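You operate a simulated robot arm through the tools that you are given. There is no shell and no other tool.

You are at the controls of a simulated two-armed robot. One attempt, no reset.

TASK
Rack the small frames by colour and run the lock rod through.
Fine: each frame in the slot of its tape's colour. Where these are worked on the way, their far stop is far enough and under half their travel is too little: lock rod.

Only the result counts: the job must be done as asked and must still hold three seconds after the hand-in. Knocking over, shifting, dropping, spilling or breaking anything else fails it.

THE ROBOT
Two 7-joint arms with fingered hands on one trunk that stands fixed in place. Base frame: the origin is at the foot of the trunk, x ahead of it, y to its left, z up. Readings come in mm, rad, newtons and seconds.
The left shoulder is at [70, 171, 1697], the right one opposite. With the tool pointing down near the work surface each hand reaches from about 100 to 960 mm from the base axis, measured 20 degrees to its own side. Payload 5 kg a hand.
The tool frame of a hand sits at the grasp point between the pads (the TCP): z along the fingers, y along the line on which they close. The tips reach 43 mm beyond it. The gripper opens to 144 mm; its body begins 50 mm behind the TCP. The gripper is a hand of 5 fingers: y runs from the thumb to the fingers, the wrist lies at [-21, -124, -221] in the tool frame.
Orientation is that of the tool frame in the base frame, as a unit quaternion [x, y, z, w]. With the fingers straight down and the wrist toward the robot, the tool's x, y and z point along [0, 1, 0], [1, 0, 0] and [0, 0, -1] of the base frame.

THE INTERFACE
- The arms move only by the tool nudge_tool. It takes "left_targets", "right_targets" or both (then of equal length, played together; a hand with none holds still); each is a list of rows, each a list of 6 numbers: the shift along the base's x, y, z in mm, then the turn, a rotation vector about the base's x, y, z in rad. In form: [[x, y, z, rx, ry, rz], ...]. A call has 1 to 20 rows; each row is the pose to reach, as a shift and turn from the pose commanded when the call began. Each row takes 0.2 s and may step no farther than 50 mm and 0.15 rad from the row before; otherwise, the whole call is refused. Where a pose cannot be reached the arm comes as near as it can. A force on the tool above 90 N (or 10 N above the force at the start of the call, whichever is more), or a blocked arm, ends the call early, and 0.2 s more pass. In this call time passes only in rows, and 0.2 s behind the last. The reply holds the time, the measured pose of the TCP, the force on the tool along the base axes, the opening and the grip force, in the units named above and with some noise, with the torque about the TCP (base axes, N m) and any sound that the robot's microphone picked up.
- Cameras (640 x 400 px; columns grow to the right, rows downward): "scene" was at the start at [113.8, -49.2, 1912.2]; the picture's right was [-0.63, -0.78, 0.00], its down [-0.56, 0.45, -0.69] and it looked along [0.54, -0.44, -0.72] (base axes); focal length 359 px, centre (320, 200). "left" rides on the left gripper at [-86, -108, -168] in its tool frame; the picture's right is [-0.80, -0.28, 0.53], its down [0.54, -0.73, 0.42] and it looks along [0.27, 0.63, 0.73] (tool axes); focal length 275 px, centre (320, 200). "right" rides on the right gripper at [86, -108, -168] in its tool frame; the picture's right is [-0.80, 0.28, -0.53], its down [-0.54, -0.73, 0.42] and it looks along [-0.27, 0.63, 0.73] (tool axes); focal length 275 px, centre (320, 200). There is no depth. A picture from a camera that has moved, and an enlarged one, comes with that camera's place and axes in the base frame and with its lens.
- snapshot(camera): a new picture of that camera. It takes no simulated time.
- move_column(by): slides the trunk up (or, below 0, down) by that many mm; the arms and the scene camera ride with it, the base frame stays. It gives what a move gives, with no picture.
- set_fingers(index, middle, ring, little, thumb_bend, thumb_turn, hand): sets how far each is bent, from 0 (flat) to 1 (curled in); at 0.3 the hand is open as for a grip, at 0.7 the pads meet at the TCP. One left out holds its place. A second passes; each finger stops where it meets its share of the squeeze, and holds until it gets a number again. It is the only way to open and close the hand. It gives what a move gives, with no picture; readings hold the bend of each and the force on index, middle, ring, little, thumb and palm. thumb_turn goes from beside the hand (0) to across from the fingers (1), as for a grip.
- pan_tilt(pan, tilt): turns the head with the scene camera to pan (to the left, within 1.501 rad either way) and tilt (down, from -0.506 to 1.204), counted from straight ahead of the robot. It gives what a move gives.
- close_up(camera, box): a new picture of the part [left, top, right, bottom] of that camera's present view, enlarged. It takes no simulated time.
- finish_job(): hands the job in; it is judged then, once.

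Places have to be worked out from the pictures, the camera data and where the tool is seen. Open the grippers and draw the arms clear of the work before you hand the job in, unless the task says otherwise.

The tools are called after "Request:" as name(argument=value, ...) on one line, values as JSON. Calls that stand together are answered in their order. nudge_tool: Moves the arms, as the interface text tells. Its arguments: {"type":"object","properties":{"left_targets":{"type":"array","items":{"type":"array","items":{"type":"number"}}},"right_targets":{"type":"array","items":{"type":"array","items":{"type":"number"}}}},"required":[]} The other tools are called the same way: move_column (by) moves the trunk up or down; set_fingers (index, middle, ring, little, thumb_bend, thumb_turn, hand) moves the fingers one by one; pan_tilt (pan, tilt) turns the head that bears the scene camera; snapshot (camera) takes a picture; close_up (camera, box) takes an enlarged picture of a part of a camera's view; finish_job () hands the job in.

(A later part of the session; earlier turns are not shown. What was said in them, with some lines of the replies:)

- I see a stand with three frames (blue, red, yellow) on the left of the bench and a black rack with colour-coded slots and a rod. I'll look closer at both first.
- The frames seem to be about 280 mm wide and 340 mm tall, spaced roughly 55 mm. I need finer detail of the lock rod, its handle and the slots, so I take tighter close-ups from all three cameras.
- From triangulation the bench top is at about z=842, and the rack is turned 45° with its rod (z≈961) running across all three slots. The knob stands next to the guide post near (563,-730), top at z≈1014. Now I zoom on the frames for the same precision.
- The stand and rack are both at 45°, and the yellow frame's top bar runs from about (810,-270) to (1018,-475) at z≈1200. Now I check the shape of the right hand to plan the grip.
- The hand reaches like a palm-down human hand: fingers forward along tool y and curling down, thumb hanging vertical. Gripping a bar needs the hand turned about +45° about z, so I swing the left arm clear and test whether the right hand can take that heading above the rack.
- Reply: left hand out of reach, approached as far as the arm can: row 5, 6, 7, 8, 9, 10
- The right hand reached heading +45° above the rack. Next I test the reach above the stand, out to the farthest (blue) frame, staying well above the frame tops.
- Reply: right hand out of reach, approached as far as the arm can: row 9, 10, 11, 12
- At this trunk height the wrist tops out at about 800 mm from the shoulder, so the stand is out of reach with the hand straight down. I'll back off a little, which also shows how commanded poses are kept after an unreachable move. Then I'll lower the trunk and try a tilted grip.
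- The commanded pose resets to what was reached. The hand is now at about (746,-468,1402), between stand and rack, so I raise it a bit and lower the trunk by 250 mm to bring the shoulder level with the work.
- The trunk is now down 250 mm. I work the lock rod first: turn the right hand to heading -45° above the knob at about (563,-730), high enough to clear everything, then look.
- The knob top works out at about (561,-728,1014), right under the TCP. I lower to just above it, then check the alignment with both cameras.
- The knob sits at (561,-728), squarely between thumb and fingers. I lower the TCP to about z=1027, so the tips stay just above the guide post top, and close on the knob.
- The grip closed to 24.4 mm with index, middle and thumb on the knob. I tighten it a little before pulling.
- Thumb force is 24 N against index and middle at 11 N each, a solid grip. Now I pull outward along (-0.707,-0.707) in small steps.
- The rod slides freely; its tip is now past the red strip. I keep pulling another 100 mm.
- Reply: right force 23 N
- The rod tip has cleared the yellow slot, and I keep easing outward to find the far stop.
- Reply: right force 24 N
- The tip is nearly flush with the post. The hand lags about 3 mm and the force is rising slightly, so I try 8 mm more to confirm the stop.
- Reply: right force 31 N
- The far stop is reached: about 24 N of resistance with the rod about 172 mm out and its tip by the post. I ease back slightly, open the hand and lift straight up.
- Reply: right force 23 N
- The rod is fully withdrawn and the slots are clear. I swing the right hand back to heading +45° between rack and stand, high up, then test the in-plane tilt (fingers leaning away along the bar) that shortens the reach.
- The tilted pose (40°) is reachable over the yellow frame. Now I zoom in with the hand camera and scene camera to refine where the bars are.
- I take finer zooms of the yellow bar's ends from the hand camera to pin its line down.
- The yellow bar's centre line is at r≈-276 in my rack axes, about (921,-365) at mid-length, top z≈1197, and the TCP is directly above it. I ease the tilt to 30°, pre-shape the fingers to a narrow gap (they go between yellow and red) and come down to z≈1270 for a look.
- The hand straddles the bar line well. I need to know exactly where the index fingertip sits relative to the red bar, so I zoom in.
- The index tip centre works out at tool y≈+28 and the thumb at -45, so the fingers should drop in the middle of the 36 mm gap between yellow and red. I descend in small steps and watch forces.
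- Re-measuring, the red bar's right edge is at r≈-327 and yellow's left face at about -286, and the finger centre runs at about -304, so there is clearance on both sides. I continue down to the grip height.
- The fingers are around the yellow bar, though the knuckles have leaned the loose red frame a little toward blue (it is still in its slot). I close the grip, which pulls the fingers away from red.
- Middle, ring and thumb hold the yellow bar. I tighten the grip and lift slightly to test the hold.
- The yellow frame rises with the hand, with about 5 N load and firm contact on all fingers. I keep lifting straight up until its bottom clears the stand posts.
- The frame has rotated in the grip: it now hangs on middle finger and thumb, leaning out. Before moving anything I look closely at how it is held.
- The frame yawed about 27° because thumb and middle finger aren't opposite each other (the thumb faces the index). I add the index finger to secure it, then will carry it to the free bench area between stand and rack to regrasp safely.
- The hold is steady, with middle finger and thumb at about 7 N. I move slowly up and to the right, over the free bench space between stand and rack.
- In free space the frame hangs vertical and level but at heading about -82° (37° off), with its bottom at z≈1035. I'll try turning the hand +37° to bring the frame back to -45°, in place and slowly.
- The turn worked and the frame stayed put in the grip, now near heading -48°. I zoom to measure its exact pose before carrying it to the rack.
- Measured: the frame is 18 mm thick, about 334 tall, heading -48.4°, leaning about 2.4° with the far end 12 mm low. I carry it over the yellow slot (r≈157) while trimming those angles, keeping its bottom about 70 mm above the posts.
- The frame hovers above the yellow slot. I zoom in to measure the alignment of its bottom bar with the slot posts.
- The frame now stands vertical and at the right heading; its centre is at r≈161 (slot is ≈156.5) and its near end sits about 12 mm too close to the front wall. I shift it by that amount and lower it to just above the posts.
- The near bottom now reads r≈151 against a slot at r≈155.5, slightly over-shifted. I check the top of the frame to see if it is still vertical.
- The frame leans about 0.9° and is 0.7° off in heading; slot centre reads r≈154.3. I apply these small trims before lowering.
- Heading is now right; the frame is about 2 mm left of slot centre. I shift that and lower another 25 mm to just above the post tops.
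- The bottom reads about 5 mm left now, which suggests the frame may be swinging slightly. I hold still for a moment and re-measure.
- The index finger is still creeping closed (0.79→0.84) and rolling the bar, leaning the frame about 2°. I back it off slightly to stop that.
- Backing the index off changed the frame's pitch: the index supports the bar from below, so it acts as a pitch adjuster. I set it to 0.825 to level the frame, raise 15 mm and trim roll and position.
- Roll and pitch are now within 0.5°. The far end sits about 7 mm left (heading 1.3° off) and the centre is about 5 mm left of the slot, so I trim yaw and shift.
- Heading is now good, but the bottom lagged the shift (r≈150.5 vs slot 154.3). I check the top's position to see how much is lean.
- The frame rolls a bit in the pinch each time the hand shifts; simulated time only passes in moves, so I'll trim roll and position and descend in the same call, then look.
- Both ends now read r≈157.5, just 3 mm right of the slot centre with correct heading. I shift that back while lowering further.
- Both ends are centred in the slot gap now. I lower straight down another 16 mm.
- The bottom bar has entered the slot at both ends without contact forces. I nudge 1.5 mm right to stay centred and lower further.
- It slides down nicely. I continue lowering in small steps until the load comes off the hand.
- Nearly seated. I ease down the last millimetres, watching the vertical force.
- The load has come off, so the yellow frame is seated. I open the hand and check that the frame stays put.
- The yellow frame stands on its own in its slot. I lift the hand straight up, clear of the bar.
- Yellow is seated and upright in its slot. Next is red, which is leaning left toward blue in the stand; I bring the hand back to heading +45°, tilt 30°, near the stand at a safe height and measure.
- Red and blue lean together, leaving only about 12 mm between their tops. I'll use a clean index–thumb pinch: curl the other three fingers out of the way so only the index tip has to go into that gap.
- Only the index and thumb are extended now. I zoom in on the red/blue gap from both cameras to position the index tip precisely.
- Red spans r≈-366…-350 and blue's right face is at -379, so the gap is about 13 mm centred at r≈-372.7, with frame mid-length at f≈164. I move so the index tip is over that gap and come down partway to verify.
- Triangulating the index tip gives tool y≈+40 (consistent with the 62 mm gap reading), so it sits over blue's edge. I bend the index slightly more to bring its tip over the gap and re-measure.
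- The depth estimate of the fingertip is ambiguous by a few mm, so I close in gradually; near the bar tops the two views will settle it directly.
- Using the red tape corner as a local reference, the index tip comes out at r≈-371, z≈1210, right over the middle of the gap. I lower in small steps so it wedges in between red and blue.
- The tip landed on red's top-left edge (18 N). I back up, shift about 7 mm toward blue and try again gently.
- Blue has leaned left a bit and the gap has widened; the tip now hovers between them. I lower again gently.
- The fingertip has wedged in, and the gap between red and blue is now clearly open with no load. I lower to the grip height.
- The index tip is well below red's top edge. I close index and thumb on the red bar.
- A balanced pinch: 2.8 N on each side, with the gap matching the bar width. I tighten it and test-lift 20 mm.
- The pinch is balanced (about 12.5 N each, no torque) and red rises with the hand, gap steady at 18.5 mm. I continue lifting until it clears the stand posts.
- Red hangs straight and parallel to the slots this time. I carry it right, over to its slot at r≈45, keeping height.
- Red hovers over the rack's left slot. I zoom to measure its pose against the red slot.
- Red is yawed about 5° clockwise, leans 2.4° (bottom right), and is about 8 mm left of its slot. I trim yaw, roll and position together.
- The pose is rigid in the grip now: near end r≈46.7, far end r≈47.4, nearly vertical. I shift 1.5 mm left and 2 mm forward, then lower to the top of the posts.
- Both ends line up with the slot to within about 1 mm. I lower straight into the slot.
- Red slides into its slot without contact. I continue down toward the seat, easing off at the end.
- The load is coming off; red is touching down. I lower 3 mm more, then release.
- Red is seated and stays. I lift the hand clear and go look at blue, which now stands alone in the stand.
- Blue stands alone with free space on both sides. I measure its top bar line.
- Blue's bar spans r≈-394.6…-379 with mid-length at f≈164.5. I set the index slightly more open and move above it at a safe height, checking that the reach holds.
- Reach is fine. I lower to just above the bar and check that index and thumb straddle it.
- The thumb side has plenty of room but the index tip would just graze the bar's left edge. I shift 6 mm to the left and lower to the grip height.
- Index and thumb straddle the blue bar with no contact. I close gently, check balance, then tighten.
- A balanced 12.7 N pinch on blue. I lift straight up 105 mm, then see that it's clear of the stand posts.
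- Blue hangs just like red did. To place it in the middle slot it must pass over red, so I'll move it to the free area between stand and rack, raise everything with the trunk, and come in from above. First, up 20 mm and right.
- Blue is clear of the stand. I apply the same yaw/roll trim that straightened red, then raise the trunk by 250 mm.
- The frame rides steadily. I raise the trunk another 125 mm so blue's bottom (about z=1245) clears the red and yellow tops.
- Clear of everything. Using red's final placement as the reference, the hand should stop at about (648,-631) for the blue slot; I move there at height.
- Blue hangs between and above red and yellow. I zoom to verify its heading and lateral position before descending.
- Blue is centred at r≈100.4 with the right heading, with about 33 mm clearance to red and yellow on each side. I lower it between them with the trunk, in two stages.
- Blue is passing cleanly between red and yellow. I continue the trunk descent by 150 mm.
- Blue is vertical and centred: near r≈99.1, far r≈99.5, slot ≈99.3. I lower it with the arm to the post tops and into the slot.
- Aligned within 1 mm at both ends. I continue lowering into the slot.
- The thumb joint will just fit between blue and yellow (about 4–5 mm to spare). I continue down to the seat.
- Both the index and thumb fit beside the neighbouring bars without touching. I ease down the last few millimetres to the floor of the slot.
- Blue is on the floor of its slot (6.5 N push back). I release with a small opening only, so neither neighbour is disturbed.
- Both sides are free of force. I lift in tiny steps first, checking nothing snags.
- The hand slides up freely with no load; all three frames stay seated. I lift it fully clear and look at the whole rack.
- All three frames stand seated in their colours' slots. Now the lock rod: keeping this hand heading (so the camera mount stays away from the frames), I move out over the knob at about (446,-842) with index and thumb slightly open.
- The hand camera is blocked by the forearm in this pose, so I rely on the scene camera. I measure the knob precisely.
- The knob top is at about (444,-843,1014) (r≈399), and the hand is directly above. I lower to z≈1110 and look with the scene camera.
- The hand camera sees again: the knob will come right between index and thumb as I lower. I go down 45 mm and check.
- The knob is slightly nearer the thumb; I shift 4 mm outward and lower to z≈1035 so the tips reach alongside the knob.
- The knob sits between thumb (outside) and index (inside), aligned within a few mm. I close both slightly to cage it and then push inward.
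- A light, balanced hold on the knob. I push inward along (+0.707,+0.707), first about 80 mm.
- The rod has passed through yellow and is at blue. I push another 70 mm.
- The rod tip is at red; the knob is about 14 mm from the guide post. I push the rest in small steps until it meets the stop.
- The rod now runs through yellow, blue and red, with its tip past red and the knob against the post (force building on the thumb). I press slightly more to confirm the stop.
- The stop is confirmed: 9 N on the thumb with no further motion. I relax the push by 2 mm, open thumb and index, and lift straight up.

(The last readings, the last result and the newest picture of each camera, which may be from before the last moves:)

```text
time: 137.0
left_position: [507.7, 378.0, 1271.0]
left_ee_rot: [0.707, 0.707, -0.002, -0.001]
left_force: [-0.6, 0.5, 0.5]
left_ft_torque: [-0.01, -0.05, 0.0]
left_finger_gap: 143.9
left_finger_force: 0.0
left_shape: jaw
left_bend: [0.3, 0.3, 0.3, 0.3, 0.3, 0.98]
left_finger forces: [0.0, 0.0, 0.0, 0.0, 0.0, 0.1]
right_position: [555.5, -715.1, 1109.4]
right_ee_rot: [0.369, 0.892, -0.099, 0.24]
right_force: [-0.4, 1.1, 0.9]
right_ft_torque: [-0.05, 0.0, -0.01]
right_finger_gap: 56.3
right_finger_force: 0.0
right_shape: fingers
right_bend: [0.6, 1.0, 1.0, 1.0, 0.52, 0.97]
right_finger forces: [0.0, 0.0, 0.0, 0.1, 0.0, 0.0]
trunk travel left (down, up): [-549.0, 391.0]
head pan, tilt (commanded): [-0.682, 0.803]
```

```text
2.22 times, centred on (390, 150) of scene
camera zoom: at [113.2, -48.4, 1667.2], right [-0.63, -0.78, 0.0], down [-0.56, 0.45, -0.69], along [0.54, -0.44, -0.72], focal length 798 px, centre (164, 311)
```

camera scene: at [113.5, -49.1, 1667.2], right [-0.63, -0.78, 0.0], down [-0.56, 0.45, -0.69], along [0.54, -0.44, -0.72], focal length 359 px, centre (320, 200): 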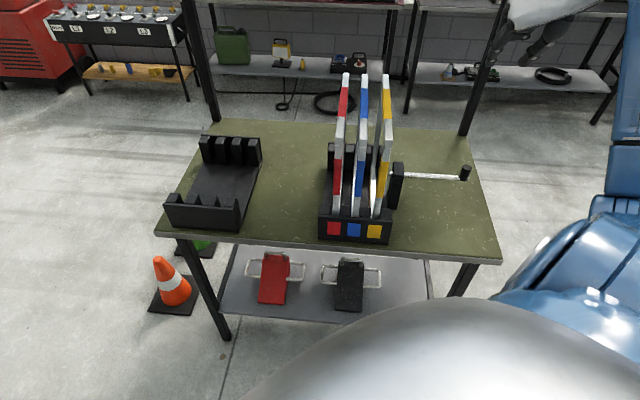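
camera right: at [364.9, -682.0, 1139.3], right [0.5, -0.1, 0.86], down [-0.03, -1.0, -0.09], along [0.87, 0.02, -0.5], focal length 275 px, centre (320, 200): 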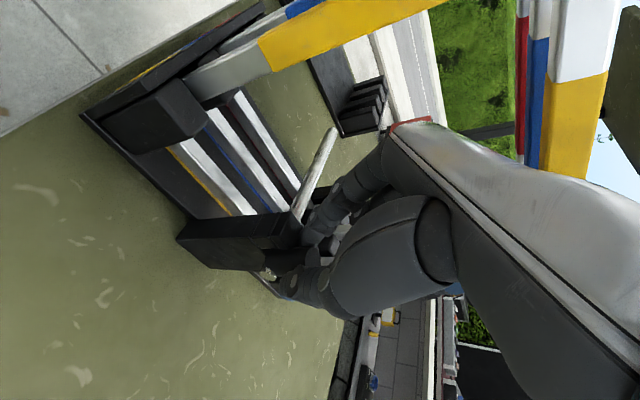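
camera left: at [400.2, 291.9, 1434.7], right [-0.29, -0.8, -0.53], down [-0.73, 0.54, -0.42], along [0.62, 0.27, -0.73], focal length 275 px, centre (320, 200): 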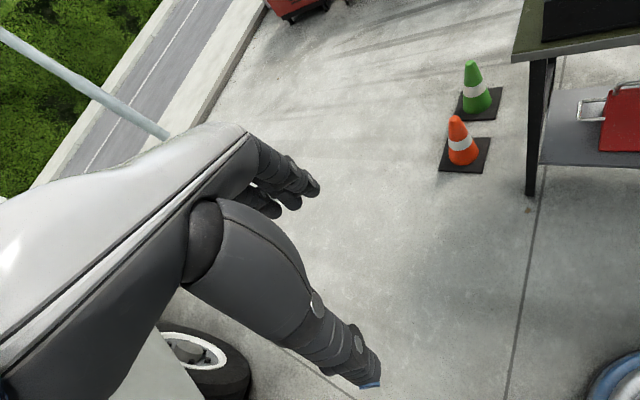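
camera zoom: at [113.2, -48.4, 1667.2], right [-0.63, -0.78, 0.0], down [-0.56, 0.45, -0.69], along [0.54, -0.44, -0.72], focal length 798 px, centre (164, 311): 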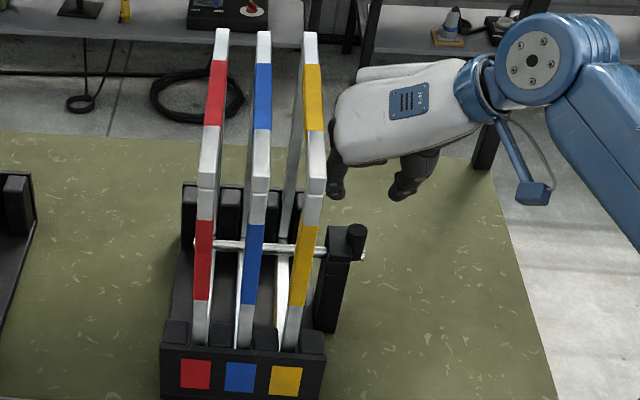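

The rod sits fully through with the knob against the post. I back the hand straight outward away from the frames, then up and clear, and open it.

Request:
nudge_tool(right_targets=[[-8, -8, 2, 0, 0, 0], [-22, -22, 6, 0, 0, 0], [-40, -40, 12, 0, 0, 0], [-58, -58, 20, 0, 0, 0], [-76, -76, 35, 0, 0, 0], [-94, -94, 55, 0, 0, 0], [-105, -105, 85, 0, 0, 0], [-110, -110, 120, 0, 0, 0], [-112, -112, 160, 0, 0, 0], [-112, -112, 200, 0, 0, 0], [-112, -112, 240, 0, 0, 0]])

Request:
set_fingers(hand="right", index=0.3, middle=0.3, ring=0.3, little=0.3, thumb_bend=0.3)

Request:
snapshot(camera="scene")

Request:
close_up(camera="scene", box=[310, 140, 420, 245])

```text
time: 139.4
left_position: [507.0, 378.9, 1272.5]
left_ee_rot: [0.707, 0.707, -0.002, 0.0]
left_force: [-0.6, 0.5, 0.0]
left_ft_torque: [-0.01, -0.01, 0.01]
left_finger_gap: 144.1
left_finger_force: 0.1
left_shape: jaw
left_bend: [0.3, 0.3, 0.3, 0.3, 0.3, 0.98]
left_finger forces: [0.0, 0.0, 0.0, 0.0, 0.1, 0.0]
right_position: [442.3, -826.4, 1348.5]
right_ee_rot: [0.369, 0.892, -0.099, 0.24]
right_force: [0.6, -0.4, -0.6]
right_ft_torque: [-0.01, -0.04, -0.01]
right_finger_gap: 56.4
right_finger_force: 0.0
right_shape: fingers
right_bend: [0.6, 1.0, 1.0, 1.0, 0.52, 0.97]
right_finger forces: [0.0, 0.0, 0.1, 0.0, 0.0, 0.0]
trunk travel left (down, up): [-549.0, 391.0]
head pan, tilt (commanded): [-0.682, 0.803]
```

```text
time: 140.4
left_position: [505.5, 376.8, 1271.6]
left_ee_rot: [0.707, 0.707, -0.001, -0.001]
left_force: [0.1, -0.3, -0.2]
left_ft_torque: [0.0, 0.02, 0.07]
left_finger_gap: 144.1
left_finger_force: 0.1
left_shape: jaw
left_bend: [0.3, 0.3, 0.3, 0.3, 0.3, 0.98]
left_finger forces: [0.1, 0.0, 0.1, 0.1, 0.0, 0.0]
right_position: [442.0, -828.7, 1347.5]
right_ee_rot: [0.369, 0.893, -0.1, 0.239]
right_force: [0.3, -0.3, 0.6]
right_ft_torque: [0.0, 0.01, -0.02]
right_finger_gap: 149.1
right_finger_force: 0.0
right_shape: fingers
right_bend: [0.3, 0.3, 0.3, 0.3, 0.3, 0.97]
right_finger forces: [0.0, 0.1, 0.1, 0.0, 0.0, 0.1]
trunk travel left (down, up): [-549.0, 391.0]
head pan, tilt (commanded): [-0.682, 0.803]
```

```text
taken
camera scene: at [113.5, -49.3, 1667.2], right [-0.63, -0.78, 0.0], down [-0.56, 0.45, -0.69], along [0.54, -0.44, -0.72], focal length 359 px, centre (320, 200)
```

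scene: 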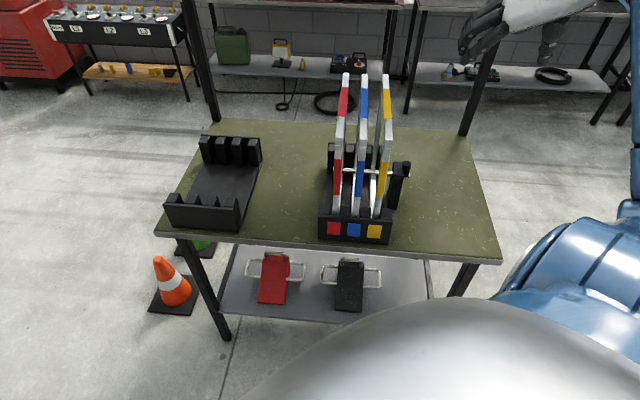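

```text
3.81 times, centred on (365, 192) of scene
camera zoom: at [113.5, -49.3, 1667.2], right [-0.63, -0.78, 0.0], down [-0.56, 0.45, -0.69], along [0.54, -0.44, -0.72], focal length 1369 px, centre (149, 229)
```

zoom: 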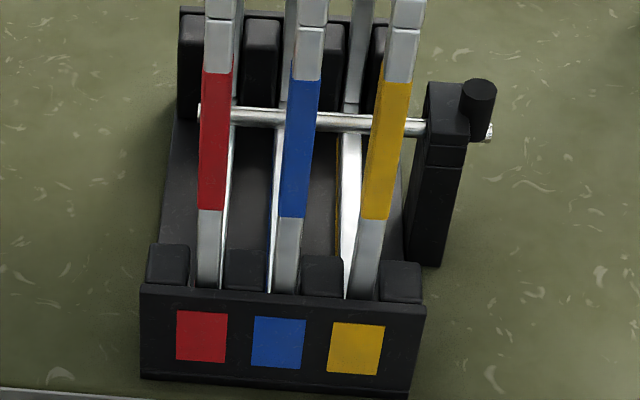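

Everything looks right. One last check of the frame tops (all equally seated) before handing in.

Request:
close_up(camera="scene", box=[325, 65, 405, 155])

Request:
close_up(camera="scene", box=[320, 135, 420, 200])

Request:
snapshot(camera="right")

```text
4.44 times, centred on (365, 110) of scene
camera zoom: at [113.5, -49.3, 1667.2], right [-0.63, -0.78, 0.0], down [-0.56, 0.45, -0.69], along [0.54, -0.44, -0.72], focal length 1597 px, centre (120, 600)
```

zoom: 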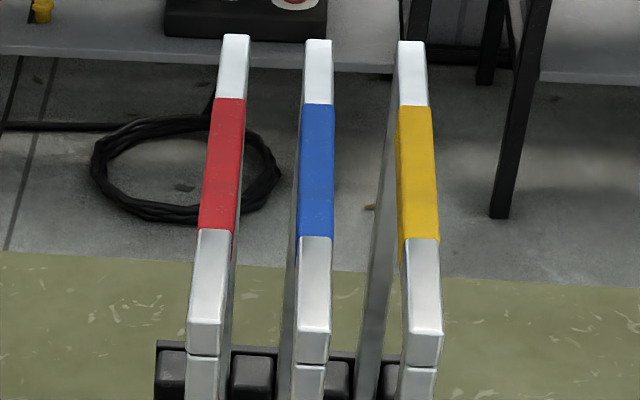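

```text
6.15 times, centred on (370, 168) of scene
camera zoom: at [113.5, -49.3, 1667.2], right [-0.63, -0.78, 0.0], down [-0.56, 0.45, -0.69], along [0.54, -0.44, -0.72], focal length 2211 px, centre (12, 400)
```

zoom: 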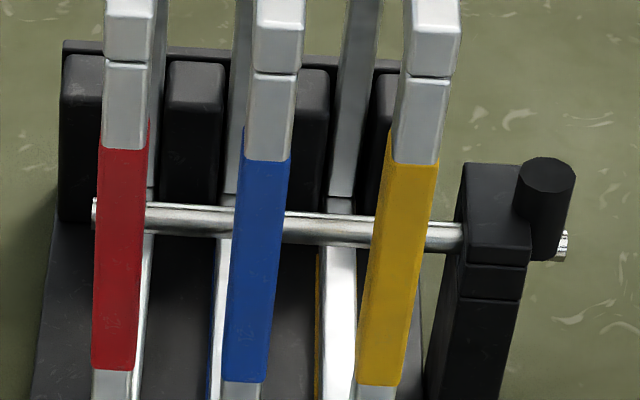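

```text
taken
camera right: at [254.4, -793.2, 1449.2], right [0.5, -0.1, 0.86], down [-0.03, -1.0, -0.09], along [0.87, 0.02, -0.5], focal length 275 px, centre (320, 200)
```

right: 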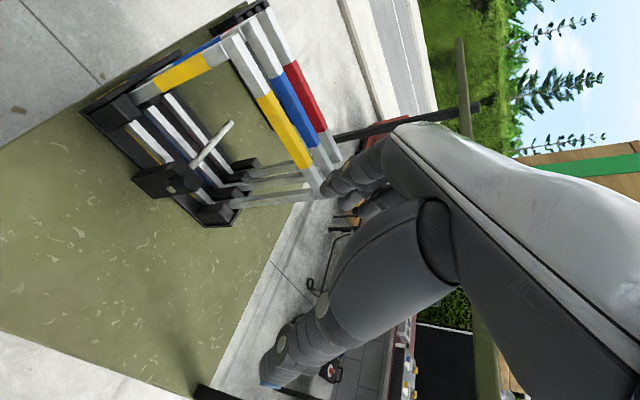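

Red, blue and yellow each stand seated in the slot of their colour. The lock rod is fully home through all three, the hand is open and both arms are clear. I hand the job in.

Request:
finish_job()

```text
The job is handed in.
```

The job is handed in. The red, blue and yellow frames each stand in the slot of their own tape colour, and the lock rod runs through all three.

- **Frames:** I felt each one touch down on its slot floor, and the last close-ups show all three upright at about the same height. While I picked the yellow frame, my fingers leaned the red one against blue in the stand, but nothing was knocked over or dropped.
- **Lock rod:** I first pulled it out to its far stop. After racking the frames I pushed it back until the knob met the guide post. Its tip now shows past the red frame, about where it started.
- **Hand-in:** Both hands were open and clear of the bench. The stand and rack looked unmoved in the last pictures.

No verdict came back with the hand-in, so I can't confirm it passed.
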